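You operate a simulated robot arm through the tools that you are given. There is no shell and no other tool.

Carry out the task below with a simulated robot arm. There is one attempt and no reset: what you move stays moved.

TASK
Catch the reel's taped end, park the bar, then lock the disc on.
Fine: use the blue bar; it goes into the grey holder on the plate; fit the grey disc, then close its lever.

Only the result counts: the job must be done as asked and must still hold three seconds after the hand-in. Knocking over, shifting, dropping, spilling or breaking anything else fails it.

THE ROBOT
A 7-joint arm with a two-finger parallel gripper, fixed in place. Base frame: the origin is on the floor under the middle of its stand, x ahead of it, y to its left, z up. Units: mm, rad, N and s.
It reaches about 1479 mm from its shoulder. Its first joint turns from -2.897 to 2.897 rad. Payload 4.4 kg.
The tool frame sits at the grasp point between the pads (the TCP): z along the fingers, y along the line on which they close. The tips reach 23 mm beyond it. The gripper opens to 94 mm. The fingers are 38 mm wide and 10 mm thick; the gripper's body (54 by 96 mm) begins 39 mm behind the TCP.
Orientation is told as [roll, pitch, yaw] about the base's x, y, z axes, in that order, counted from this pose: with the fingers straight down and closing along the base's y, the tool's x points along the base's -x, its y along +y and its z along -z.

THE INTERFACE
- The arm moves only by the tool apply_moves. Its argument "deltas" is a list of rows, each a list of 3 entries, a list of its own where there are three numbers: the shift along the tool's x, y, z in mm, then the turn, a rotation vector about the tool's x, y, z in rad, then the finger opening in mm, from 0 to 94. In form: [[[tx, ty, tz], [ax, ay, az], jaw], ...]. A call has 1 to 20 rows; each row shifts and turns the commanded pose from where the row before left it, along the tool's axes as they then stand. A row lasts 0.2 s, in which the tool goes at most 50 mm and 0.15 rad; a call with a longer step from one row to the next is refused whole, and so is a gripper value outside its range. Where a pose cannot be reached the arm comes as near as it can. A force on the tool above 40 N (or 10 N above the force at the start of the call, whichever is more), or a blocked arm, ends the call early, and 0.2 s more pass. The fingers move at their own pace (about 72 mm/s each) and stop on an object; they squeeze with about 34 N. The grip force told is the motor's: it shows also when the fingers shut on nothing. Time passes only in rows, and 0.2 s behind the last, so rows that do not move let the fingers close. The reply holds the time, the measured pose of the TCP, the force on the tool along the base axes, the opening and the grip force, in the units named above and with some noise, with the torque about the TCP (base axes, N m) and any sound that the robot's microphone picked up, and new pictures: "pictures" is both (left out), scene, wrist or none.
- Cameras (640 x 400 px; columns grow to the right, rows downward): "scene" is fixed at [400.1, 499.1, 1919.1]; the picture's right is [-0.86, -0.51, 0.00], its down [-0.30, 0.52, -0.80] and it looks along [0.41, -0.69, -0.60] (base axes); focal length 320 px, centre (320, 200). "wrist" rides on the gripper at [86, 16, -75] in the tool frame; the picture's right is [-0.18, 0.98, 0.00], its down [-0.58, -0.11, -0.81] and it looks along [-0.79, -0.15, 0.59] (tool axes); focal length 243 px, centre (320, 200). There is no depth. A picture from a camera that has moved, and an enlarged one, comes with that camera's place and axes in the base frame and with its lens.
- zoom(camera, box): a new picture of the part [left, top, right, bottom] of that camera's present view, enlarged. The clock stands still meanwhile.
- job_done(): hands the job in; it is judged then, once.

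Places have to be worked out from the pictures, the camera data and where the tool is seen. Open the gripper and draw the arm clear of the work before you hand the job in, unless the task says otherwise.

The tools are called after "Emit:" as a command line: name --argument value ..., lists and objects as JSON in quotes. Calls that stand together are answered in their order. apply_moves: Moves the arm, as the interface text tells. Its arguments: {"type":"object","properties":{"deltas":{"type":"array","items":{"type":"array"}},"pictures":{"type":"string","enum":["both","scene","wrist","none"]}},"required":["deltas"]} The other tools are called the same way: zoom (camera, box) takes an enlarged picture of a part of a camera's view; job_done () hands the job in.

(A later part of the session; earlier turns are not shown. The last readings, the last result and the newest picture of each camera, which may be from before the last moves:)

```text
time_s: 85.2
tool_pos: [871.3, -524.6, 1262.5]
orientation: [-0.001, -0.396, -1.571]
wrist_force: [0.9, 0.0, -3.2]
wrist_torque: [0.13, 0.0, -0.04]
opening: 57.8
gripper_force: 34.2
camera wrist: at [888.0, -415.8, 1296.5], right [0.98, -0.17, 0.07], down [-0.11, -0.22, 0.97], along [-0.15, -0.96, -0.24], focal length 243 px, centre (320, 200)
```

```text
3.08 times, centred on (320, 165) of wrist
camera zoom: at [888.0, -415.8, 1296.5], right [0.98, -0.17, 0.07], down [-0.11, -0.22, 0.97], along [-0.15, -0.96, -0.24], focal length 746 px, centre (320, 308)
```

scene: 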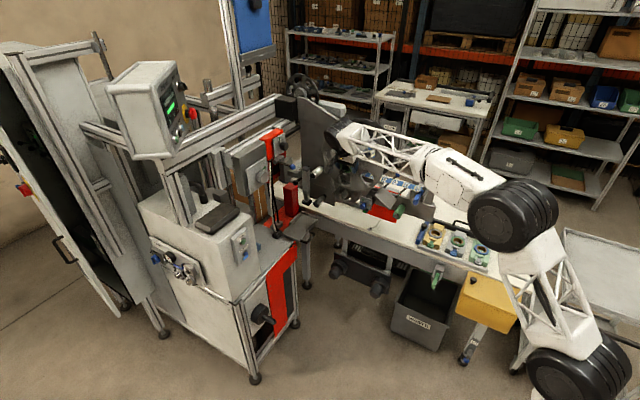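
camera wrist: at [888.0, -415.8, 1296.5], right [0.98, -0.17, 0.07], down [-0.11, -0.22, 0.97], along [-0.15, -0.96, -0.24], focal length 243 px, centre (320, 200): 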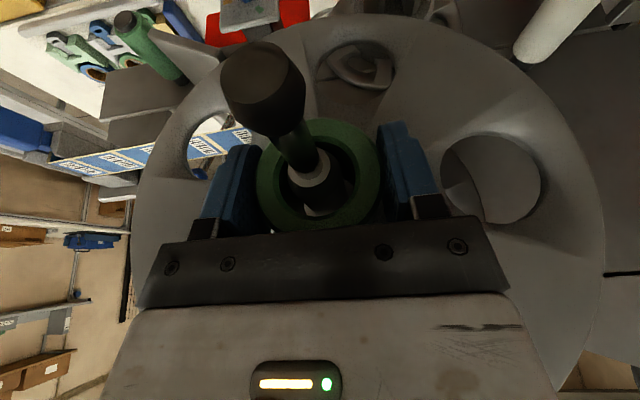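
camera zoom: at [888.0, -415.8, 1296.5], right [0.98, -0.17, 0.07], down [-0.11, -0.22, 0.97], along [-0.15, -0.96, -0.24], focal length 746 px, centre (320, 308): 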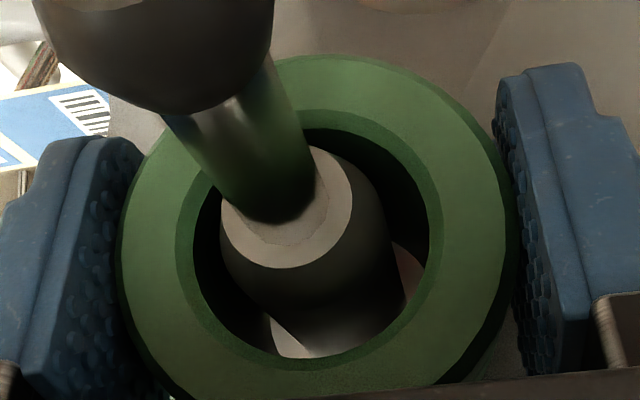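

No contact yet; the shaft end is nearing the hub's front plane. I continue in 2 mm steps.

Emit:
apply_moves --deltas '[[[-1.85, 0, 0.78], [0, 0, 0], 40], [[-1.85, 0, 0.78], [0, 0, 0], 40]]' --pictures "none"

Emit:
apply_moves --deltas '[[[-1.85, 0, 0.78], [0, 0, 0], 40], [[-1.85, 0, 0.78], [0, 0, 0], 40]]' --pictures "both"

Emit:
zoom --camera "wrist" --box '[200, 80, 440, 240]'

Emit:
zoom --camera "scene" --box '[330, 140, 390, 190]'

```text
time_s: 85.8
tool_pos: [870.6, -528.3, 1262.9]
orientation: [0.001, -0.397, -1.57]
wrist_force: [-0.7, 0.4, -3.4]
wrist_torque: [0.13, 0.0, 0.01]
opening: 57.8
gripper_force: 33.8
```

```text
time_s: 86.4
tool_pos: [871.0, -532.5, 1262.4]
orientation: [0.0, -0.398, -1.571]
wrist_force: [0.7, 0.1, -3.2]
wrist_torque: [0.16, -0.02, 0.03]
opening: 57.6
gripper_force: 34.2
camera wrist: at [887.7, -423.8, 1296.7], right [0.98, -0.17, 0.07], down [-0.11, -0.22, 0.97], along [-0.15, -0.96, -0.24], focal length 243 px, centre (320, 200)
```

scene: 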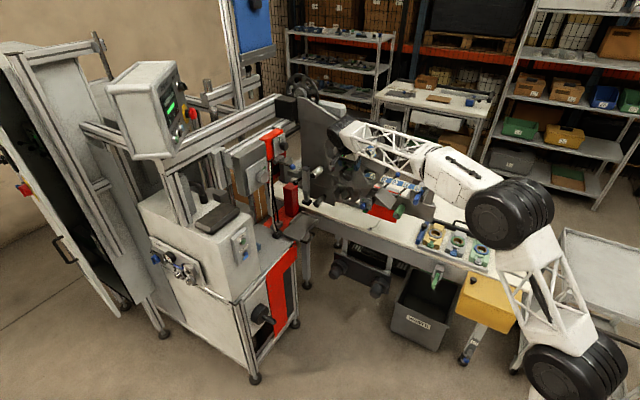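
wrist: 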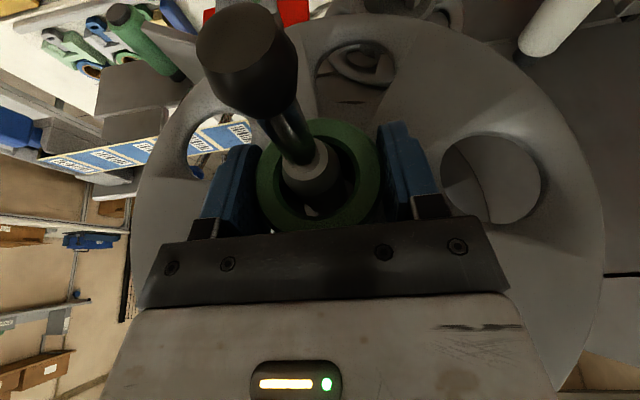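

```text
2.50 times, centred on (320, 160) of wrist
camera zoom: at [887.7, -423.8, 1296.7], right [0.98, -0.17, 0.07], down [-0.11, -0.22, 0.97], along [-0.15, -0.96, -0.24], focal length 606 px, centre (320, 300)
```

zoom: 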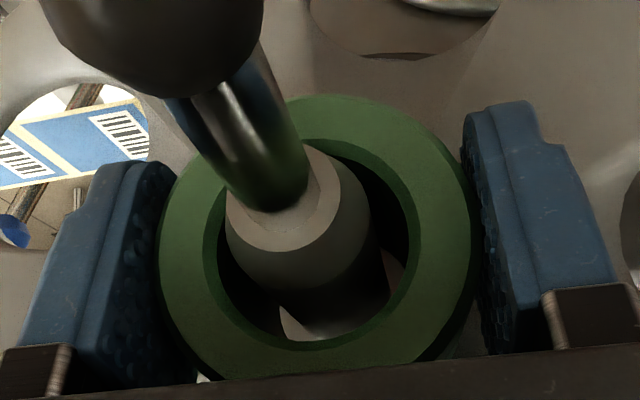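

```text
8.00 times, centred on (360, 165) of scene
camera zoom: at [400.1, 499.1, 1919.1], right [-0.86, -0.51, 0.0], down [-0.3, 0.52, -0.8], along [0.41, -0.69, -0.6], focal length 2558 px, centre (0, 480)
```

zoom: 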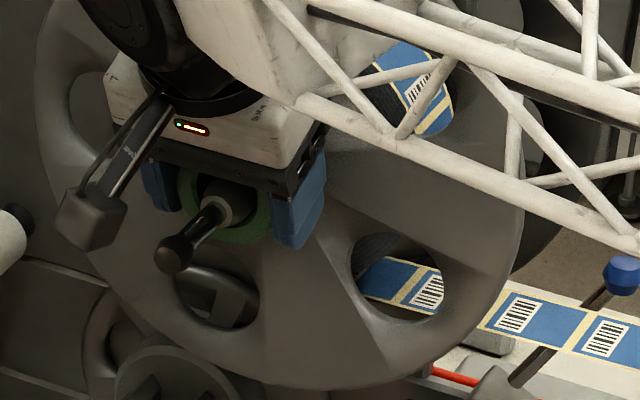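

Emit:
apply_moves --deltas '[[[-1.85, 0, 0.78], [0, 0, 0], 40], [[-1.85, 0, 0.78], [0, 0, 0], 40]]' --pictures "none"

Emit:
apply_moves --deltas '[[[-1.85, 0, 0.78], [0, 0, 0], 40]]' --pictures "none"

Emit:
apply_moves --deltas '[[[-1.85, 0, 0.78], [0, 0, 0], 40]]' --pictures "wrist"

Emit:
zoom --camera "wrist" --box '[200, 80, 440, 240]'

```text
time_s: 87.0
tool_pos: [871.7, -536.1, 1262.5]
orientation: [0.0, -0.399, -1.57]
wrist_force: [-0.4, -0.6, -3.4]
wrist_torque: [0.14, 0.0, -0.02]
opening: 57.8
gripper_force: 34.3
```

```text
time_s: 87.4
tool_pos: [870.9, -538.0, 1262.2]
orientation: [0.0, -0.398, -1.571]
wrist_force: [-0.1, -0.4, -3.5]
wrist_torque: [0.12, 0.01, 0.0]
opening: 57.5
gripper_force: 34.2
```

```text
time_s: 87.8
tool_pos: [871.2, -541.3, 1262.2]
orientation: [-0.003, -0.397, -1.573]
wrist_force: [-2.0, 5.9, -6.6]
wrist_torque: [0.3, 0.02, -0.15]
opening: 57.6
gripper_force: 33.9
camera wrist: at [887.9, -431.7, 1296.5], right [0.98, -0.17, 0.07], down [-0.11, -0.22, 0.97], along [-0.15, -0.96, -0.24], focal length 243 px, centre (320, 200)
```

wrist: 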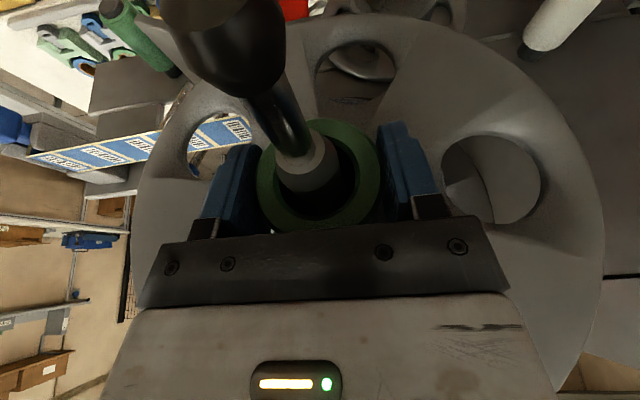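

```text
2.50 times, centred on (320, 160) of wrist
camera zoom: at [887.9, -431.7, 1296.5], right [0.98, -0.17, 0.07], down [-0.11, -0.22, 0.97], along [-0.15, -0.96, -0.24], focal length 606 px, centre (320, 300)
```

zoom: 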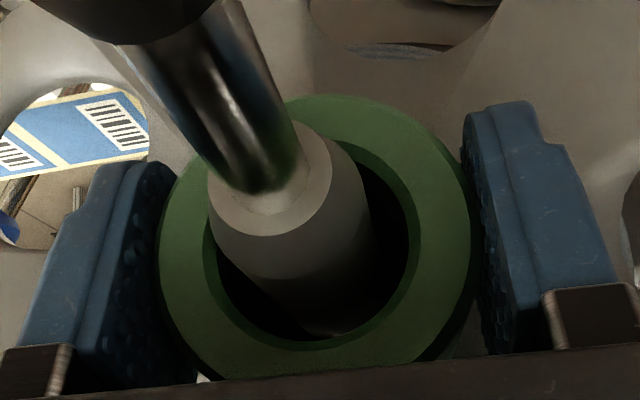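

Contact: +5.9 N back along y, so the disc has reached its seat (with slight side load). I ease it -0.7 mm in x and -1 mm in z and press 1 mm more.

Emit:
apply_moves --deltas '[[[0.39, -0.7, 0.92], [0, 0, 0], 40], [[-0.92, 0, 0.39], [0, 0, 0], 40]]' --pictures "none"

Emit:
apply_moves --deltas '[[[-0.92, 0, 0.39], [0, 0, 0], 40]]' --pictures "both"

Emit:
zoom --camera "wrist" --box '[200, 80, 440, 240]'

Emit:
zoom --camera "scene" --box '[330, 130, 400, 190]'

```text
time_s: 88.4
tool_pos: [870.9, -540.4, 1261.2]
orientation: [-0.001, -0.396, -1.57]
wrist_force: [-2.1, 7.9, -6.4]
wrist_torque: [0.38, -0.04, -0.2]
opening: 57.6
gripper_force: 34.0
```

```text
time_s: 88.8
tool_pos: [869.4, -541.0, 1261.7]
orientation: [-0.001, -0.397, -1.572]
wrist_force: [-11.9, 23.3, -11.0]
wrist_torque: [0.72, 0.01, -0.85]
opening: 58.3
gripper_force: 34.2
camera wrist: at [887.3, -433.3, 1295.6], right [0.98, -0.17, 0.07], down [-0.11, -0.22, 0.97], along [-0.15, -0.96, -0.24], focal length 243 px, centre (320, 200)
```

scene: 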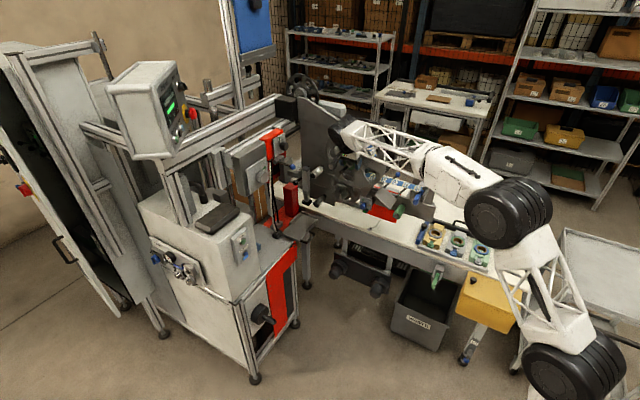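
wrist: 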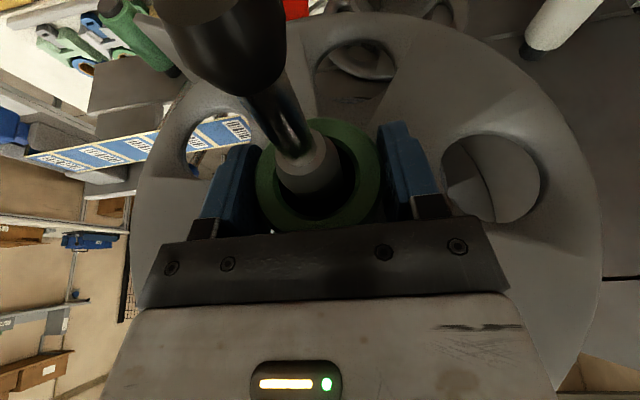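

```text
2.50 times, centred on (320, 160) of wrist
camera zoom: at [887.3, -433.3, 1295.6], right [0.98, -0.17, 0.07], down [-0.11, -0.22, 0.97], along [-0.15, -0.96, -0.24], focal length 606 px, centre (320, 300)
```

zoom: 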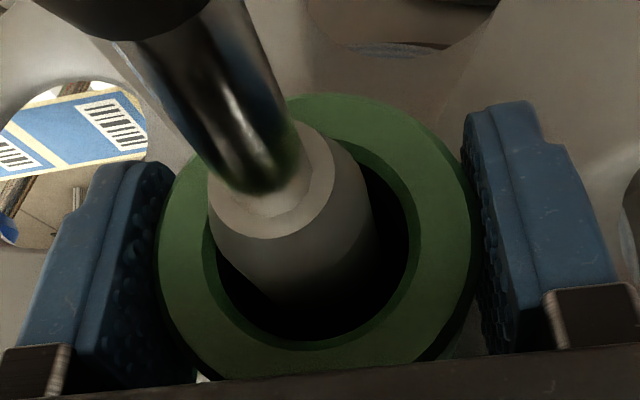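

```text
6.67 times, centred on (365, 160) of scene
camera zoom: at [400.1, 499.1, 1919.1], right [-0.86, -0.51, 0.0], down [-0.3, 0.52, -0.8], along [0.41, -0.69, -0.6], focal length 2132 px, centre (20, 467)
```

zoom: 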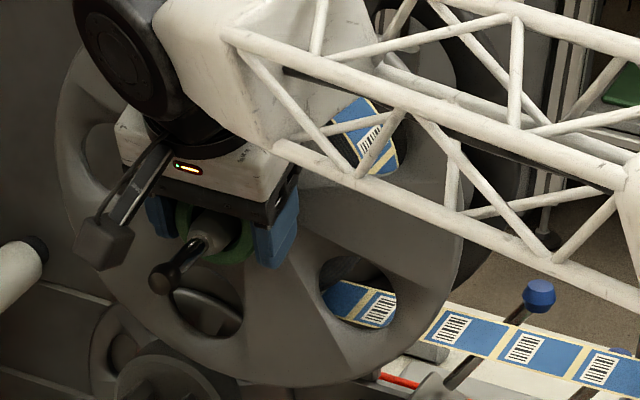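

Side loads (-12, -7.5 N) tell me the disc is a bit too far +x/+z relative to the cone. I ease back 1.5 mm, shift -2 mm x and -1.5 mm z, and re-seat.

Emit:
apply_moves --deltas '[[[1.4, 0, -0.6], [0, 0, 0], 40], [[0.58, -2, 1.38], [0, 0, 0], 40]]' --pictures "none"

Emit:
apply_moves --deltas '[[[-0.92, 0, 0.39], [0, 0, 0], 40], [[-0.92, 0, 0.39], [0, 0, 0], 40]]' --pictures "none"

```text
time_s: 89.4
tool_pos: [868.7, -542.5, 1260.9]
orientation: [0.001, -0.398, -1.571]
wrist_force: [-0.5, -0.2, -3.7]
wrist_torque: [0.13, -0.01, -0.02]
opening: 58.0
gripper_force: 34.7
```

```text
time_s: 90.0
tool_pos: [869.5, -543.9, 1259.2]
orientation: [-0.003, -0.397, -1.569]
wrist_force: [4.4, 8.6, -5.6]
wrist_torque: [0.27, 0.02, 0.34]
opening: 57.7
gripper_force: 34.1
```

Much better centred and ~3 mm deeper. I correct +0.6 mm x, -0.5 mm z and press a touch more.

Emit:
apply_moves --deltas '[[[0.2, 0.6, 0.46], [0, 0, 0], 40], [[-0.92, 0, 0.39], [0, 0, 0], 40]]' --pictures "wrist"

Emit:
zoom --camera "wrist" --box '[200, 80, 440, 240]'

```text
time_s: 90.6
tool_pos: [869.6, -543.2, 1260.7]
orientation: [0.001, -0.399, -1.569]
wrist_force: [3.0, 17.5, -2.3]
wrist_torque: [-0.04, 0.02, 0.39]
opening: 57.6
gripper_force: 34.1
camera wrist: at [886.0, -434.8, 1294.0], right [0.98, -0.17, 0.07], down [-0.11, -0.22, 0.97], along [-0.15, -0.96, -0.24], focal length 243 px, centre (320, 200)
```

wrist: 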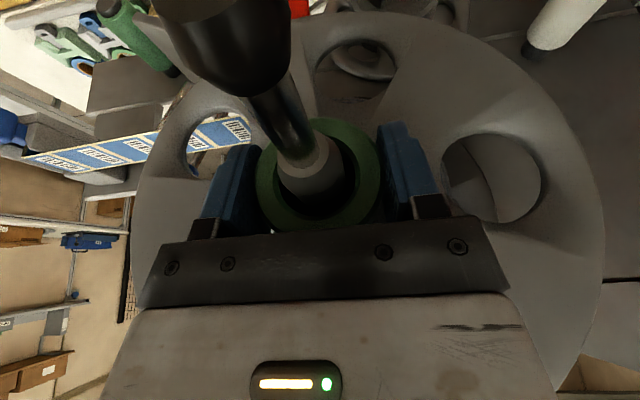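

```text
2.50 times, centred on (320, 160) of wrist
camera zoom: at [886.0, -434.8, 1294.0], right [0.98, -0.17, 0.07], down [-0.11, -0.22, 0.97], along [-0.15, -0.96, -0.24], focal length 606 px, centre (320, 300)
```

zoom: 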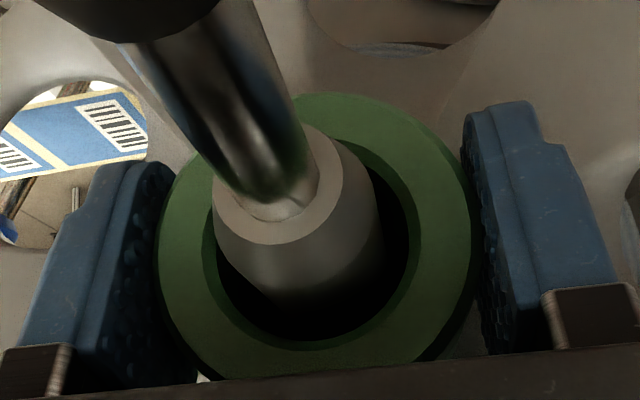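

The disc is seated (≈17 N axial, almost no side load), hub front at y≈-537. Before releasing, I relax the axial push and lower the hub until the shaft carries its weight.

Emit:
apply_moves --deltas '[[[0.7, 0, -0.3], [0, 0, 0], 40], [[0.39, 0, 0.92], [0, 0, 0], 40]]' --pictures "none"

Emit:
apply_moves --deltas '[[[0.39, 0, 0.92], [0, 0, 0], 40]]' --pictures "none"

Emit:
apply_moves --deltas '[[[0.39, 0, 0.92], [0, 0, 0], 40]]' --pictures "none"

```text
time_s: 91.2
tool_pos: [870.0, -542.7, 1259.9]
orientation: [0.0, -0.398, -1.57]
wrist_force: [15.5, 9.8, 6.4]
wrist_torque: [-0.41, 0.0, 0.77]
opening: 57.9
gripper_force: 34.3
```

```text
time_s: 91.6
tool_pos: [868.8, -542.5, 1258.3]
orientation: [0.002, -0.399, -1.57]
wrist_force: [15.6, 14.0, 15.5]
wrist_torque: [-0.9, -0.05, 0.81]
opening: 57.9
gripper_force: 33.6
```

```text
time_s: 92.0
tool_pos: [869.6, -543.4, 1257.5]
orientation: [-0.001, -0.397, -1.571]
wrist_force: [10.7, 12.0, 13.5]
wrist_torque: [-0.78, -0.06, 0.56]
opening: 57.7
gripper_force: 33.7
```

Weight is now on the shaft with some side load; I take out ~1 mm in x and 1.5 mm in z of the preload before opening.

Emit:
apply_moves --deltas '[[[-0.58, 1.2, -1.38], [0, 0, 0], 40], [[0, 0, 0], [0, 0, 0], 40]]' --pictures "wrist"

```text
time_s: 92.6
tool_pos: [870.1, -543.2, 1256.5]
orientation: [-0.004, -0.396, -1.57]
wrist_force: [-4.8, 6.4, 1.3]
wrist_torque: [-0.28, -0.08, -0.2]
opening: 57.6
gripper_force: 33.2
camera wrist: at [886.6, -435.1, 1291.3], right [0.98, -0.17, 0.07], down [-0.11, -0.22, 0.97], along [-0.15, -0.96, -0.24], focal length 243 px, centre (320, 200)
```

wrist: 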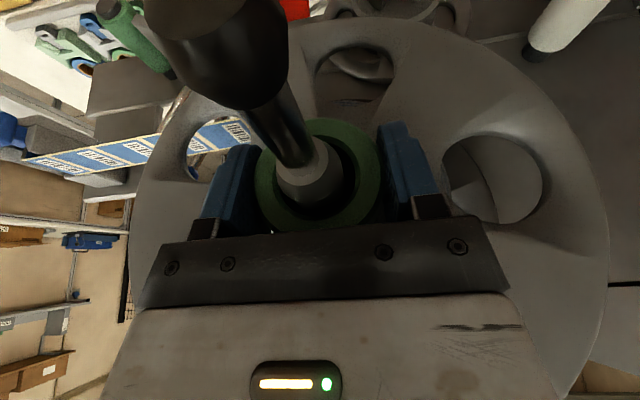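

Loads are small now. I open the fingers slowly and watch the disc.

Emit:
apply_moves --deltas '[[[0, 0, 0], [0, 0, 0], 59], [[0, 0, 0], [0, 0, 0], 62], [[0, 0, 0], [0, 0, 0], 66], [[0, 0, 0], [0, 0, 0], 72], [[0, 0, 0], [0, 0, 0], 80]]' --pictures "both"

Emit:
zoom --camera "wrist" --box '[200, 80, 440, 240]'

Emit:
zoom --camera "scene" --box '[330, 130, 400, 190]'

```text
time_s: 93.8
tool_pos: [870.3, -542.4, 1258.9]
orientation: [0.0, -0.398, -1.573]
wrist_force: [-0.5, -0.4, -0.8]
wrist_torque: [-0.01, -0.02, 0.04]
opening: 80.0
gripper_force: 0.1
camera wrist: at [886.8, -434.6, 1292.2], right [0.98, -0.17, 0.07], down [-0.11, -0.22, 0.97], along [-0.15, -0.96, -0.24], focal length 243 px, centre (320, 200)
```

scene: 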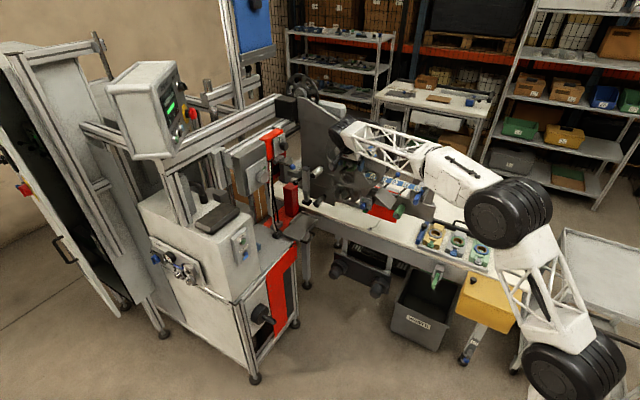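
wrist: 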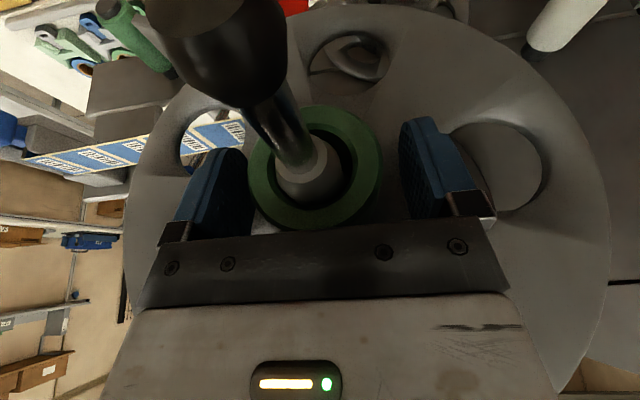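

```text
2.50 times, centred on (320, 160) of wrist
camera zoom: at [886.8, -434.6, 1292.2], right [0.98, -0.17, 0.07], down [-0.11, -0.22, 0.97], along [-0.15, -0.96, -0.24], focal length 606 px, centre (320, 300)
```

zoom: 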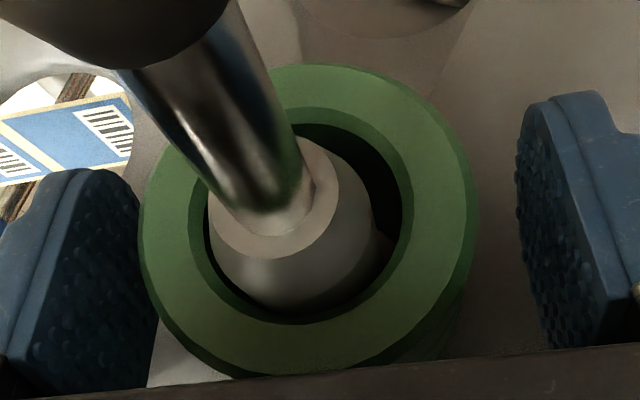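

```text
6.67 times, centred on (365, 160) of scene
camera zoom: at [400.1, 499.1, 1919.1], right [-0.86, -0.51, 0.0], down [-0.3, 0.52, -0.8], along [0.41, -0.69, -0.6], focal length 2132 px, centre (20, 467)
```

zoom: 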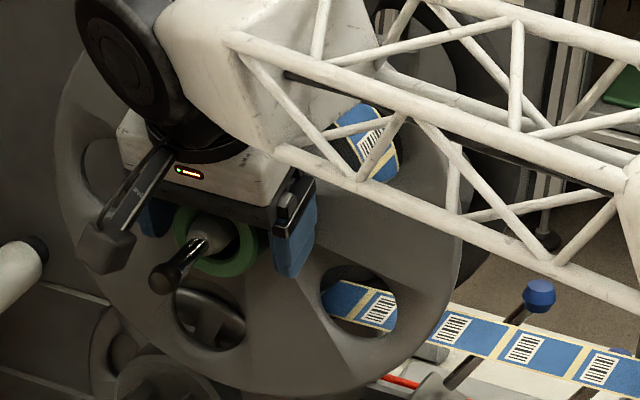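

The disc now hangs on the shaft (hub front y≈-529, dropped ~4 mm onto the cylinder). I withdraw the gripper along its axis (up and outward).

Emit:
apply_moves --deltas '[[[0, 0, -8], [0, 0, 0], 94], [[0, 0, -15], [0, 0, 0], 94], [[0, 0, -25], [0, 0, 0], 94], [[0, 0, -35], [0, 0, 0], 94], [[0, 0, -40], [0, 0, 0], 94], [[0, 0, -40], [0, 0, 0], 94]]' --pictures "both"

Emit:
zoom --camera "scene" --box '[320, 130, 400, 200]'

Emit:
zoom --camera "wrist" --box '[220, 0, 430, 200]'

```text
time_s: 95.2
tool_pos: [869.5, -480.5, 1407.8]
orientation: [-0.002, -0.395, -1.571]
wrist_force: [0.6, 1.0, -0.1]
wrist_torque: [-0.02, 0.05, -0.01]
opening: 94.0
gripper_force: 0.1
camera wrist: at [886.2, -372.2, 1441.8], right [0.98, -0.17, 0.07], down [-0.11, -0.22, 0.97], along [-0.15, -0.96, -0.24], focal length 243 px, centre (320, 200)
```

scene: 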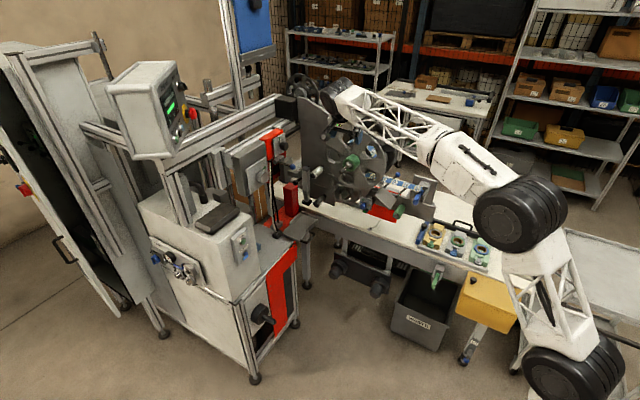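
wrist: 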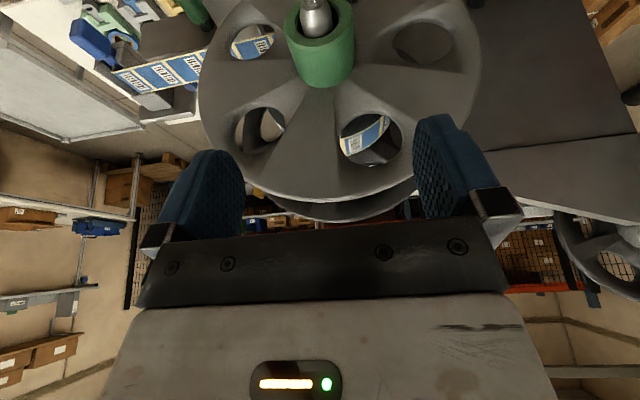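

```text
5.71 times, centred on (360, 165) of scene
camera zoom: at [400.1, 499.1, 1919.1], right [-0.86, -0.51, 0.0], down [-0.3, 0.52, -0.8], along [0.41, -0.69, -0.6], focal length 1827 px, centre (91, 400)
```

zoom: 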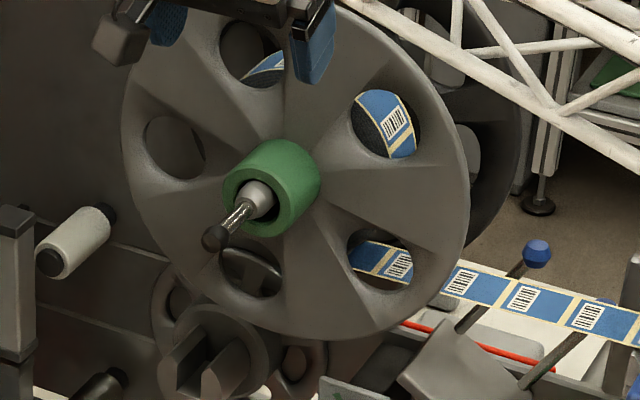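

```text
2.00 times, centred on (325, 100) of wrist
camera zoom: at [886.2, -372.2, 1441.8], right [0.98, -0.17, 0.07], down [-0.11, -0.22, 0.97], along [-0.15, -0.96, -0.24], focal length 485 px, centre (310, 400)
```

zoom: 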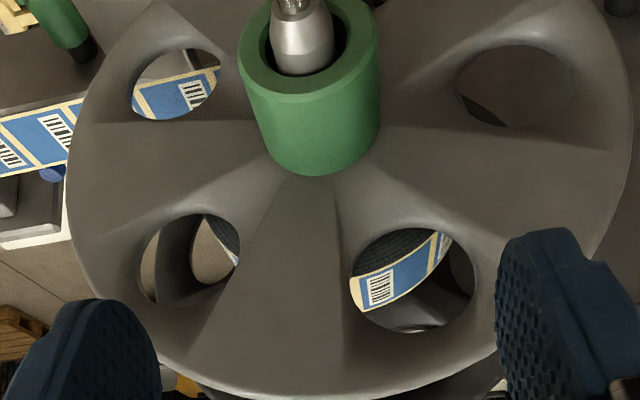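

The disc hangs squarely on the shaft. I zoom on the lever at the shaft end from both cameras.

Emit:
zoom --camera "scene" --box '[350, 150, 380, 175]'

Emit:
zoom --camera "wrist" --box '[280, 0, 360, 50]'

```text
16.00 times, centred on (365, 162) of scene
camera zoom: at [400.1, 499.1, 1919.1], right [-0.86, -0.51, 0.0], down [-0.3, 0.52, -0.8], along [0.41, -0.69, -0.6], focal length 5117 px, centre (-400, 800)
```

zoom: 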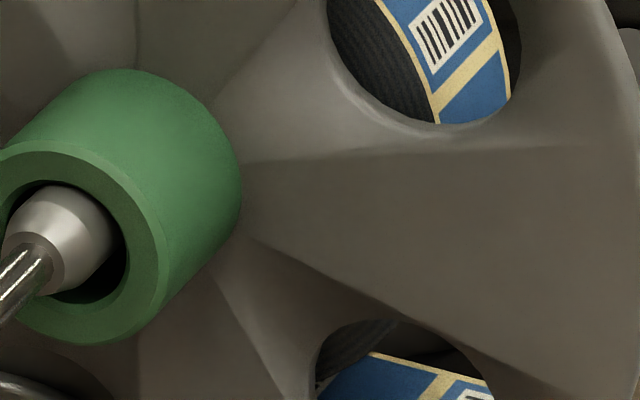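

```text
8.00 times, centred on (320, 25) of wrist
camera zoom: at [886.2, -372.2, 1441.8], right [0.98, -0.17, 0.07], down [-0.11, -0.22, 0.97], along [-0.15, -0.96, -0.24], focal length 1941 px, centre (320, 1600)
```

zoom: 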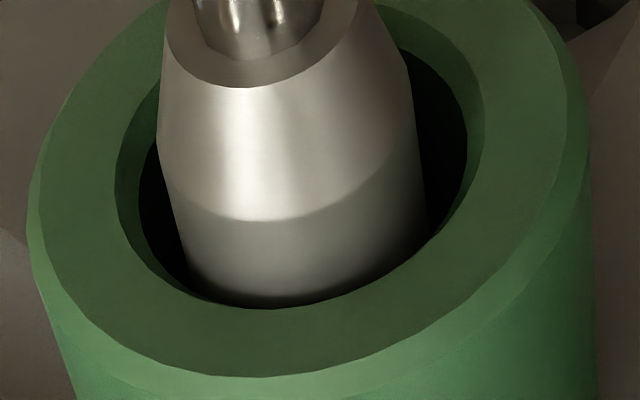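

Emit:
zoom --camera "scene" --box '[340, 155, 364, 173]'

```text
16.00 times, centred on (352, 164) of scene
camera zoom: at [400.1, 499.1, 1919.1], right [-0.86, -0.51, 0.0], down [-0.3, 0.52, -0.8], along [0.41, -0.69, -0.6], focal length 5117 px, centre (-192, 776)
```

zoom: 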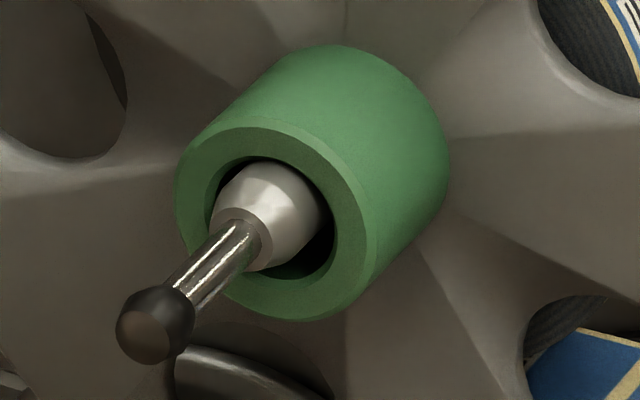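

The lever is a rod with a tapered knob, presently in line with the shaft; its hinge direction isn't visible. I'll grip the knob lightly from above with the tilted tool and feel which way it yields. First go to a pre-grasp above/outside it.

Emit:
apply_moves --deltas '[[[37, 0.5, -9.7], [0, 0, 0], 50], [[37, 0.5, -9.7], [0, 0, 0], 50], [[0, 0, 30], [0, 0, 0], 50], [[0, 0, 30], [0, 0, 0], 50], [[0, 0, 30], [0, 0, 0], 50]]' --pictures "both"

Emit:
zoom --camera "wrist" --box '[220, 60, 420, 230]'

Emit:
zoom --camera "scene" --box '[330, 140, 390, 190]'

```text
time_s: 96.4
tool_pos: [870.9, -438.1, 1314.6]
orientation: [0.002, -0.399, -1.571]
wrist_force: [-0.3, 0.5, 1.9]
wrist_torque: [0.03, 0.02, 0.03]
opening: 50.1
gripper_force: 0.0
camera wrist: at [887.7, -330.3, 1348.3], right [0.98, -0.17, 0.07], down [-0.11, -0.22, 0.97], along [-0.15, -0.96, -0.24], focal length 243 px, centre (320, 200)
```

scene: 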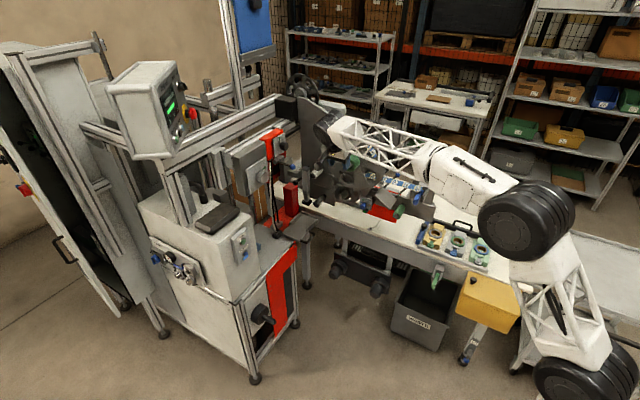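
wrist: 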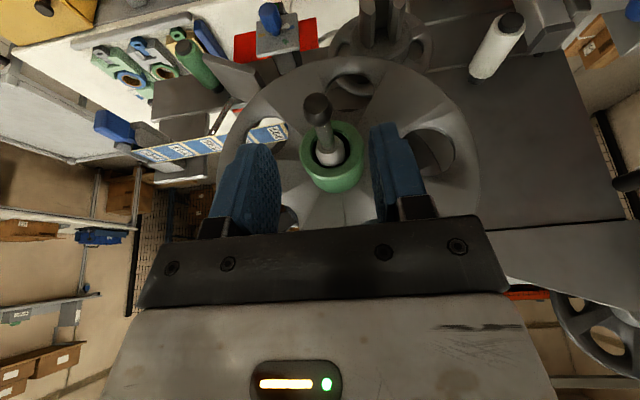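

```text
2.35 times, centred on (320, 145) of wrist
camera zoom: at [887.7, -330.3, 1348.3], right [0.98, -0.17, 0.07], down [-0.11, -0.22, 0.97], along [-0.15, -0.96, -0.24], focal length 571 px, centre (320, 329)
```

zoom: 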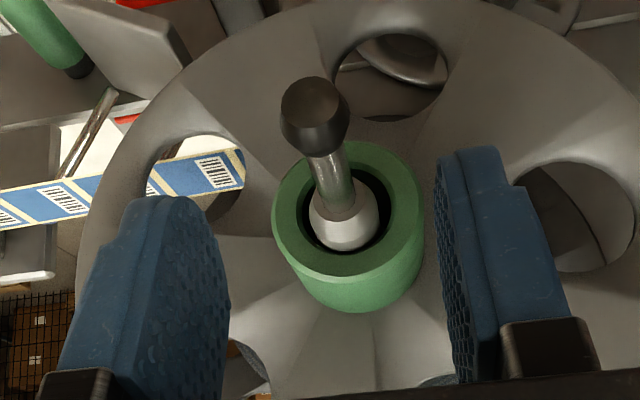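

```text
8.00 times, centred on (360, 165) of scene
camera zoom: at [400.1, 499.1, 1919.1], right [-0.86, -0.51, 0.0], down [-0.3, 0.52, -0.8], along [0.41, -0.69, -0.6], focal length 2558 px, centre (0, 480)
```

zoom: 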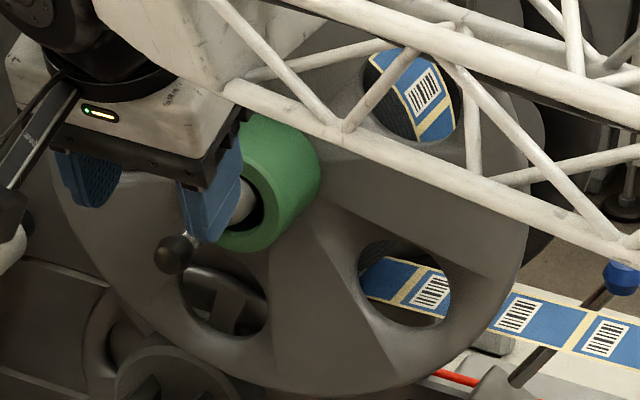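

Knob end confirmed at ≈[870.5, -456, 1258.5]. I descend to it and close the fingers around it.

Emit:
apply_moves --deltas '[[[-1, -0.2, 22], [0, 0, 0], 50], [[-1, -0.2, 22], [0, 0, 0], 50], [[-1, 0, 17], [0, 0, 0], 50], [[0, 0, 0], [0, 0, 0], 30], [[0, 0, 0], [0, 0, 0], 10], [[0, 0, 0], [0, 0, 0], 10]]' --pictures "wrist"

Emit:
zoom --camera "wrist" --box '[220, 60, 420, 230]'

```text
time_s: 97.8
tool_pos: [871.6, -465.6, 1259.2]
orientation: [-0.003, -0.398, -1.571]
wrist_force: [-24.8, 5.8, -1.8]
wrist_torque: [0.07, -0.02, 0.03]
opening: 21.2
gripper_force: 13.0
camera wrist: at [887.5, -357.3, 1293.8], right [0.98, -0.17, 0.07], down [-0.11, -0.22, 0.97], along [-0.15, -0.96, -0.24], focal length 243 px, centre (320, 200)
```

wrist: 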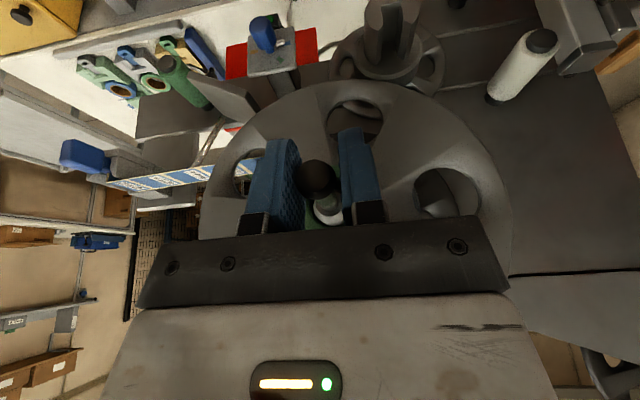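

```text
2.35 times, centred on (320, 145) of wrist
camera zoom: at [887.5, -357.3, 1293.8], right [0.98, -0.17, 0.07], down [-0.11, -0.22, 0.97], along [-0.15, -0.96, -0.24], focal length 571 px, centre (320, 329)
```

zoom: 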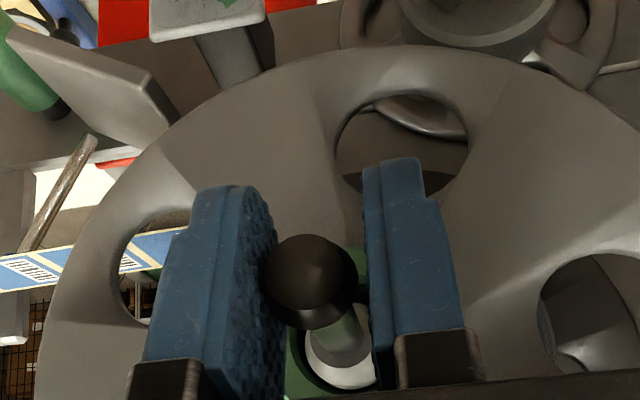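

One finger touched first and the lever resisted sideways toward +x (25 N), so it doesn't fold that way. I recentre by -2 mm in x and finish the grip.

Emit:
apply_moves --deltas '[[[0, -1, 0], [0, 0, 0], 22], [[0, -1, 0], [0, 0, 0], 10], [[0, 0, 0], [0, 0, 0], 10], [[0, 0, 0], [0, 0, 0], 10]]' --pictures "wrist"

Emit:
zoom --camera "wrist" --box '[220, 60, 420, 230]'

```text
time_s: 98.8
tool_pos: [870.2, -466.3, 1259.4]
orientation: [0.001, -0.399, -1.571]
wrist_force: [11.2, -1.6, 2.7]
wrist_torque: [-0.16, 0.0, -0.03]
opening: 18.5
gripper_force: 44.7
camera wrist: at [886.1, -356.9, 1293.8], right [0.98, -0.17, 0.07], down [-0.11, -0.22, 0.97], along [-0.15, -0.96, -0.24], focal length 243 px, centre (320, 200)
```

wrist: 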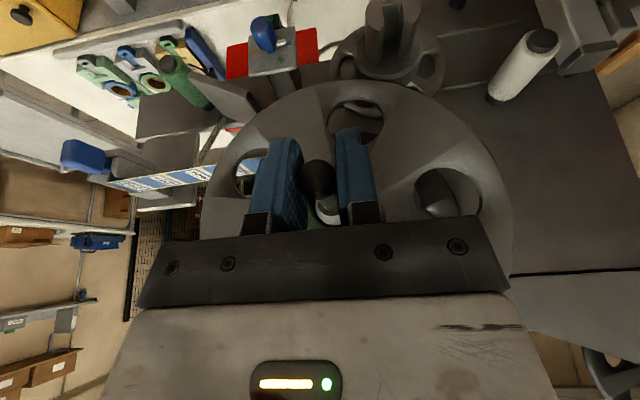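

```text
2.35 times, centred on (320, 145) of wrist
camera zoom: at [886.1, -356.9, 1293.8], right [0.98, -0.17, 0.07], down [-0.11, -0.22, 0.97], along [-0.15, -0.96, -0.24], focal length 571 px, centre (320, 329)
```

zoom: 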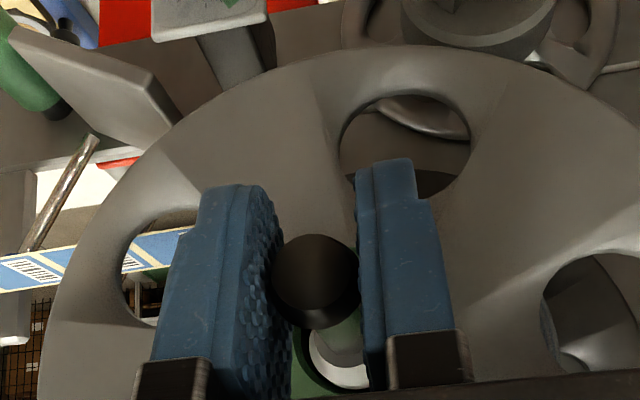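

Gripped at 18.5 mm and stiff in x, so the hinge axis should be along x (folds up or down). I test with a small 2 mm downward move.

Emit:
apply_moves --deltas '[[[0, 0.3, 0], [0, 0, 0], 10], [[0.39, 0, 0.92], [0, 0, 0], 10], [[0.39, 0, 0.92], [0, 0, 0], 10]]' --pictures "none"

```text
time_s: 99.6
tool_pos: [869.8, -465.4, 1258.5]
orientation: [0.003, -0.399, -1.572]
wrist_force: [16.7, -1.8, 18.9]
wrist_torque: [-0.86, -0.06, -0.04]
opening: 18.5
gripper_force: 45.1
```

Downward is stiff (19 N). I test upward.

Emit:
apply_moves --deltas '[[[-0.39, 0, -0.92], [0, 0, 0], 10], [[-0.39, 0, -0.92], [0, 0, 0], 10]]' --pictures "none"

Emit:
apply_moves --deltas '[[[-0.39, 0, -0.92], [0, 0, 0], 10], [[-0.39, 0, -0.92], [0, 0, 0], 10]]' --pictures "none"

```text
time_s: 100.2
tool_pos: [868.6, -465.8, 1259.6]
orientation: [0.0, -0.399, -1.571]
wrist_force: [23.4, -3.8, 17.0]
wrist_torque: [-0.76, -0.07, -0.05]
opening: 18.5
gripper_force: 44.8
```

```text
time_s: 100.8
tool_pos: [870.5, -465.5, 1260.4]
orientation: [-0.004, -0.397, -1.568]
wrist_force: [17.2, 0.1, -0.8]
wrist_torque: [0.04, 0.01, -0.07]
opening: 18.7
gripper_force: 44.9
```

Readings show some hysteresis; let me look at the lever now.

Emit:
apply_moves --deltas '[[[0, 0, 0], [0, 0, 0], 10]]' --pictures "both"

Emit:
zoom --camera "wrist" --box '[250, 100, 400, 230]'

Emit:
zoom --camera "scene" --box '[335, 145, 375, 180]'

```text
time_s: 101.2
tool_pos: [869.7, -465.1, 1260.1]
orientation: [-0.004, -0.395, -1.57]
wrist_force: [14.4, 2.1, -10.6]
wrist_torque: [0.43, 0.01, -0.04]
opening: 18.6
gripper_force: 45.0
camera wrist: at [886.3, -357.0, 1293.7], right [0.98, -0.17, 0.07], down [-0.11, -0.23, 0.97], along [-0.15, -0.96, -0.24], focal length 243 px, centre (320, 200)
```

scene: 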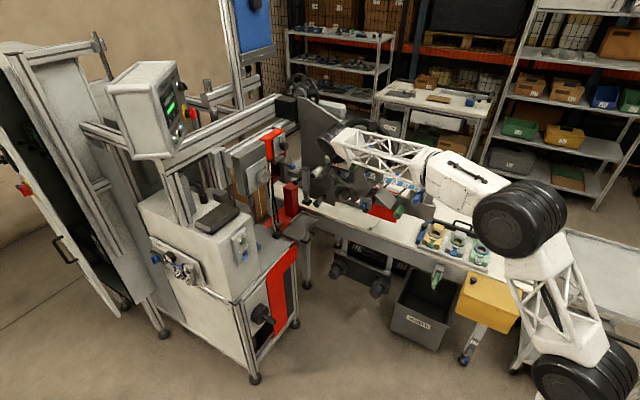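
wrist: 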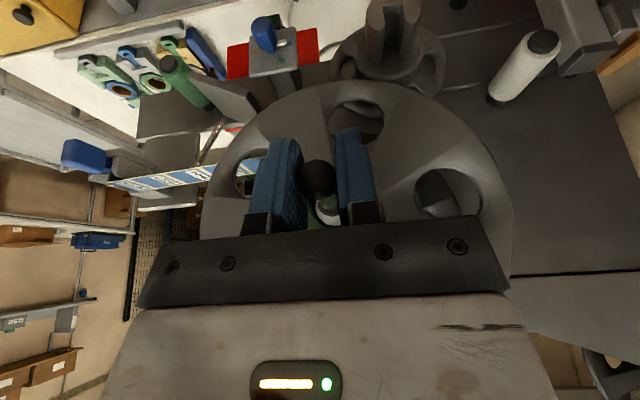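

```text
3.08 times, centred on (325, 165) of wrist
camera zoom: at [886.3, -357.0, 1293.7], right [0.98, -0.17, 0.07], down [-0.11, -0.23, 0.97], along [-0.15, -0.96, -0.24], focal length 746 px, centre (305, 308)
```

zoom: 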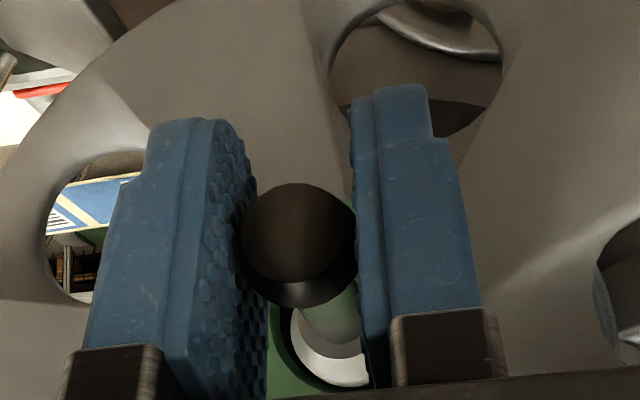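

```text
11.43 times, centred on (355, 162) of scene
camera zoom: at [400.1, 499.1, 1919.1], right [-0.86, -0.51, 0.0], down [-0.3, 0.52, -0.8], along [0.41, -0.69, -0.6], focal length 3655 px, centre (-80, 629)
```

zoom: 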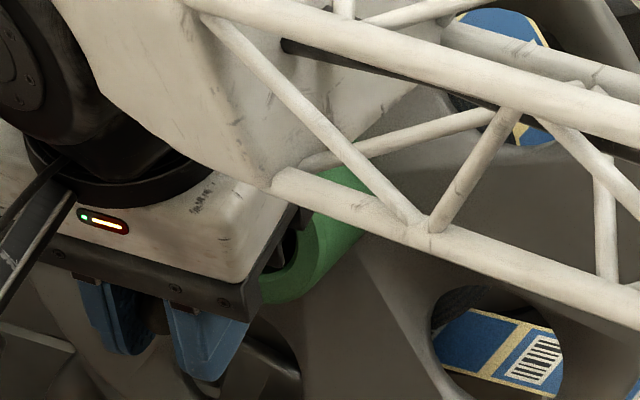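

All directions feel stiff below ~20 N (likely a detent or friction), and up has been tested least. I pull upward a few mm more and let it settle.

Emit:
apply_moves --deltas '[[[-0.58, 0.4, -1.38], [0, 0, 0], 10], [[-0.58, 0.4, -1.38], [0, 0, 0], 10], [[0, 0, 0], [0, 0, 0], 10]]' --pictures "none"

```text
time_s: 102.1
tool_pos: [868.9, -465.6, 1262.5]
orientation: [-0.005, -0.396, -1.57]
wrist_force: [-4.0, 0.8, -2.1]
wrist_torque: [-1.1, -0.02, 0.04]
opening: 18.6
gripper_force: 44.9
stopped in row 3: the force on the tool passed its limit at 41 N (the readings are from after the stop); the commanded pose is now the measured one
```

Up is rigid beyond 40 N. I return to neutral and push harder downward.

Emit:
apply_moves --deltas '[[[0.5, 0.5, 1.2], [0, 0, 0], 10], [[0.5, 0.3, 1.2], [0, 0, 0], 10], [[0, 0, 0], [0, 0, 0], 10]]' --pictures "none"

Emit:
apply_moves --deltas '[[[0.6, 0, 1.38], [0, 0, 0], 10], [[0.6, 0, 1.38], [0, 0, 0], 10], [[0, 0, 0], [0, 0, 0], 10], [[0, 0, 0], [0, 0, 0], 10]]' --pictures "none"

```text
time_s: 102.9
tool_pos: [869.9, -465.9, 1262.1]
orientation: [-0.003, -0.397, -1.571]
wrist_force: [-20.5, 2.9, 18.1]
wrist_torque: [-1.13, 0.03, 0.09]
opening: 18.4
gripper_force: 44.8
```

```text
time_s: 103.9
tool_pos: [869.6, -465.8, 1258.0]
orientation: [-0.003, -0.396, -1.571]
wrist_force: [-24.7, -5.5, 22.3]
wrist_torque: [-1.02, 0.04, 0.13]
opening: 18.8
gripper_force: 45.1
```

The grip may itself be resisting the swing. I release the knob, back off a little, and check whether the lever's angle changed at all.

Emit:
apply_moves --deltas '[[[0, -0.5, 0], [0, 0, 0], 24], [[0, 0, 0], [0, 0, 0], 40], [[0, 0, 0], [0, 0, 0], 50], [[0, 0, -20], [0, 0, 0], 50], [[0, 0, -30], [0, 0, 0], 50], [[0, 0, -30], [0, 0, 0], 50]]' --pictures "both"

Emit:
zoom --camera "wrist" --box '[270, 50, 390, 190]'

Emit:
zoom --camera "scene" --box '[335, 145, 375, 180]'

```text
time_s: 105.3
tool_pos: [869.3, -434.7, 1328.8]
orientation: [-0.006, -0.397, -1.571]
wrist_force: [-0.1, 0.2, -0.5]
wrist_torque: [-0.03, 0.03, -0.02]
opening: 50.2
gripper_force: 0.1
camera wrist: at [887.1, -326.7, 1363.3], right [0.98, -0.17, 0.07], down [-0.1, -0.23, 0.97], along [-0.15, -0.96, -0.24], focal length 243 px, centre (320, 200)
```

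scene: 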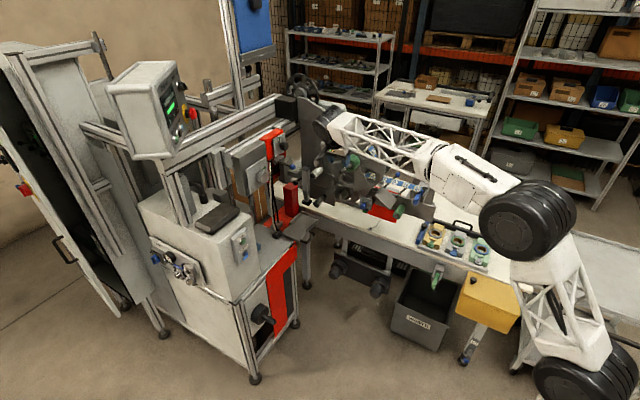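
wrist: 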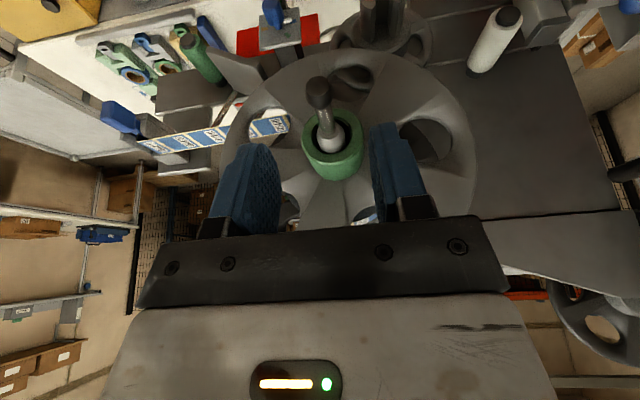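

```text
2.86 times, centred on (330, 120) of wrist
camera zoom: at [887.1, -326.7, 1363.3], right [0.98, -0.17, 0.07], down [-0.1, -0.23, 0.97], along [-0.15, -0.96, -0.24], focal length 693 px, centre (291, 429)
```

zoom: 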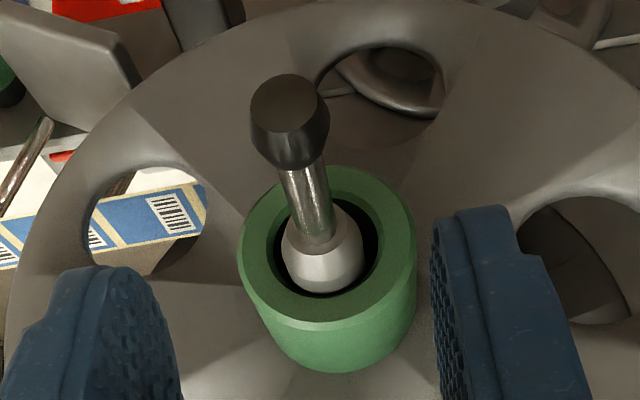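

```text
11.43 times, centred on (355, 162) of scene
camera zoom: at [400.1, 499.1, 1919.1], right [-0.86, -0.51, 0.0], down [-0.3, 0.52, -0.8], along [0.41, -0.69, -0.6], focal length 3655 px, centre (-80, 629)
```

zoom: 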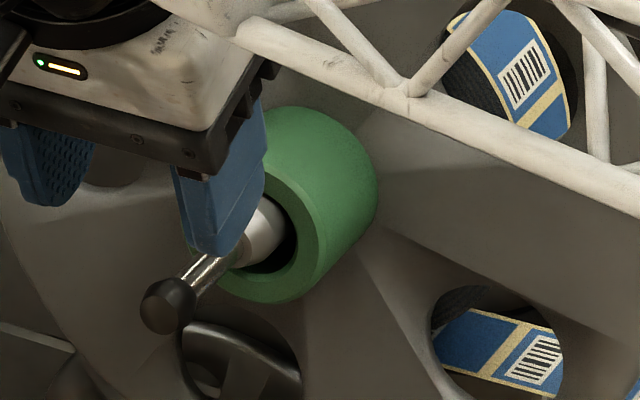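

Emit:
zoom --camera "wrist" --box '[295, 70, 365, 160]'

Emit:
zoom --camera "wrist" --box '[310, 110, 350, 140]'

```text
4.44 times, centred on (330, 115) of wrist
camera zoom: at [887.1, -326.7, 1363.3], right [0.98, -0.17, 0.07], down [-0.1, -0.23, 0.97], along [-0.15, -0.96, -0.24], focal length 1078 px, centre (276, 578)
```

zoom: 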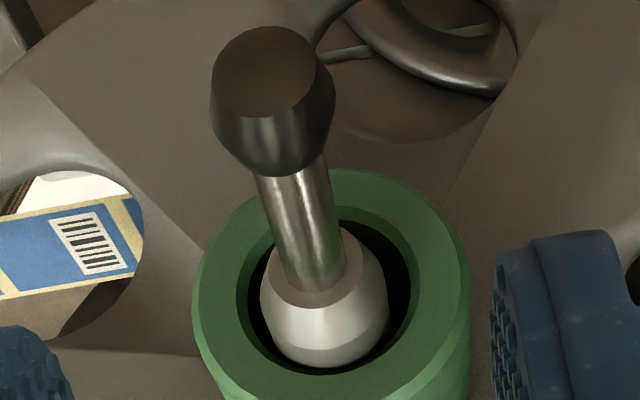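

```text
13.33 times, centred on (330, 125) of wrist
camera zoom: at [887.1, -326.7, 1363.3], right [0.98, -0.17, 0.07], down [-0.1, -0.23, 0.97], along [-0.15, -0.96, -0.24], focal length 3235 px, centre (187, 1200)
```

zoom: 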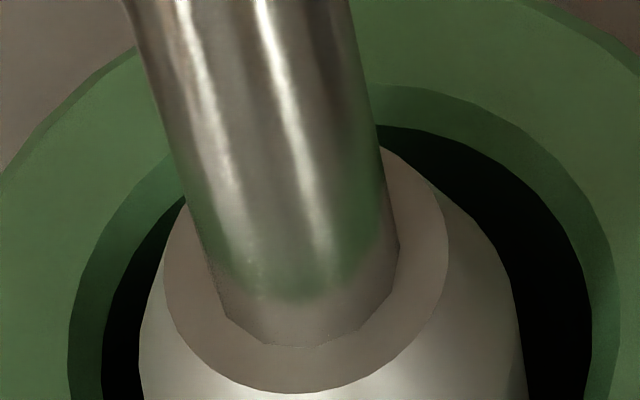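

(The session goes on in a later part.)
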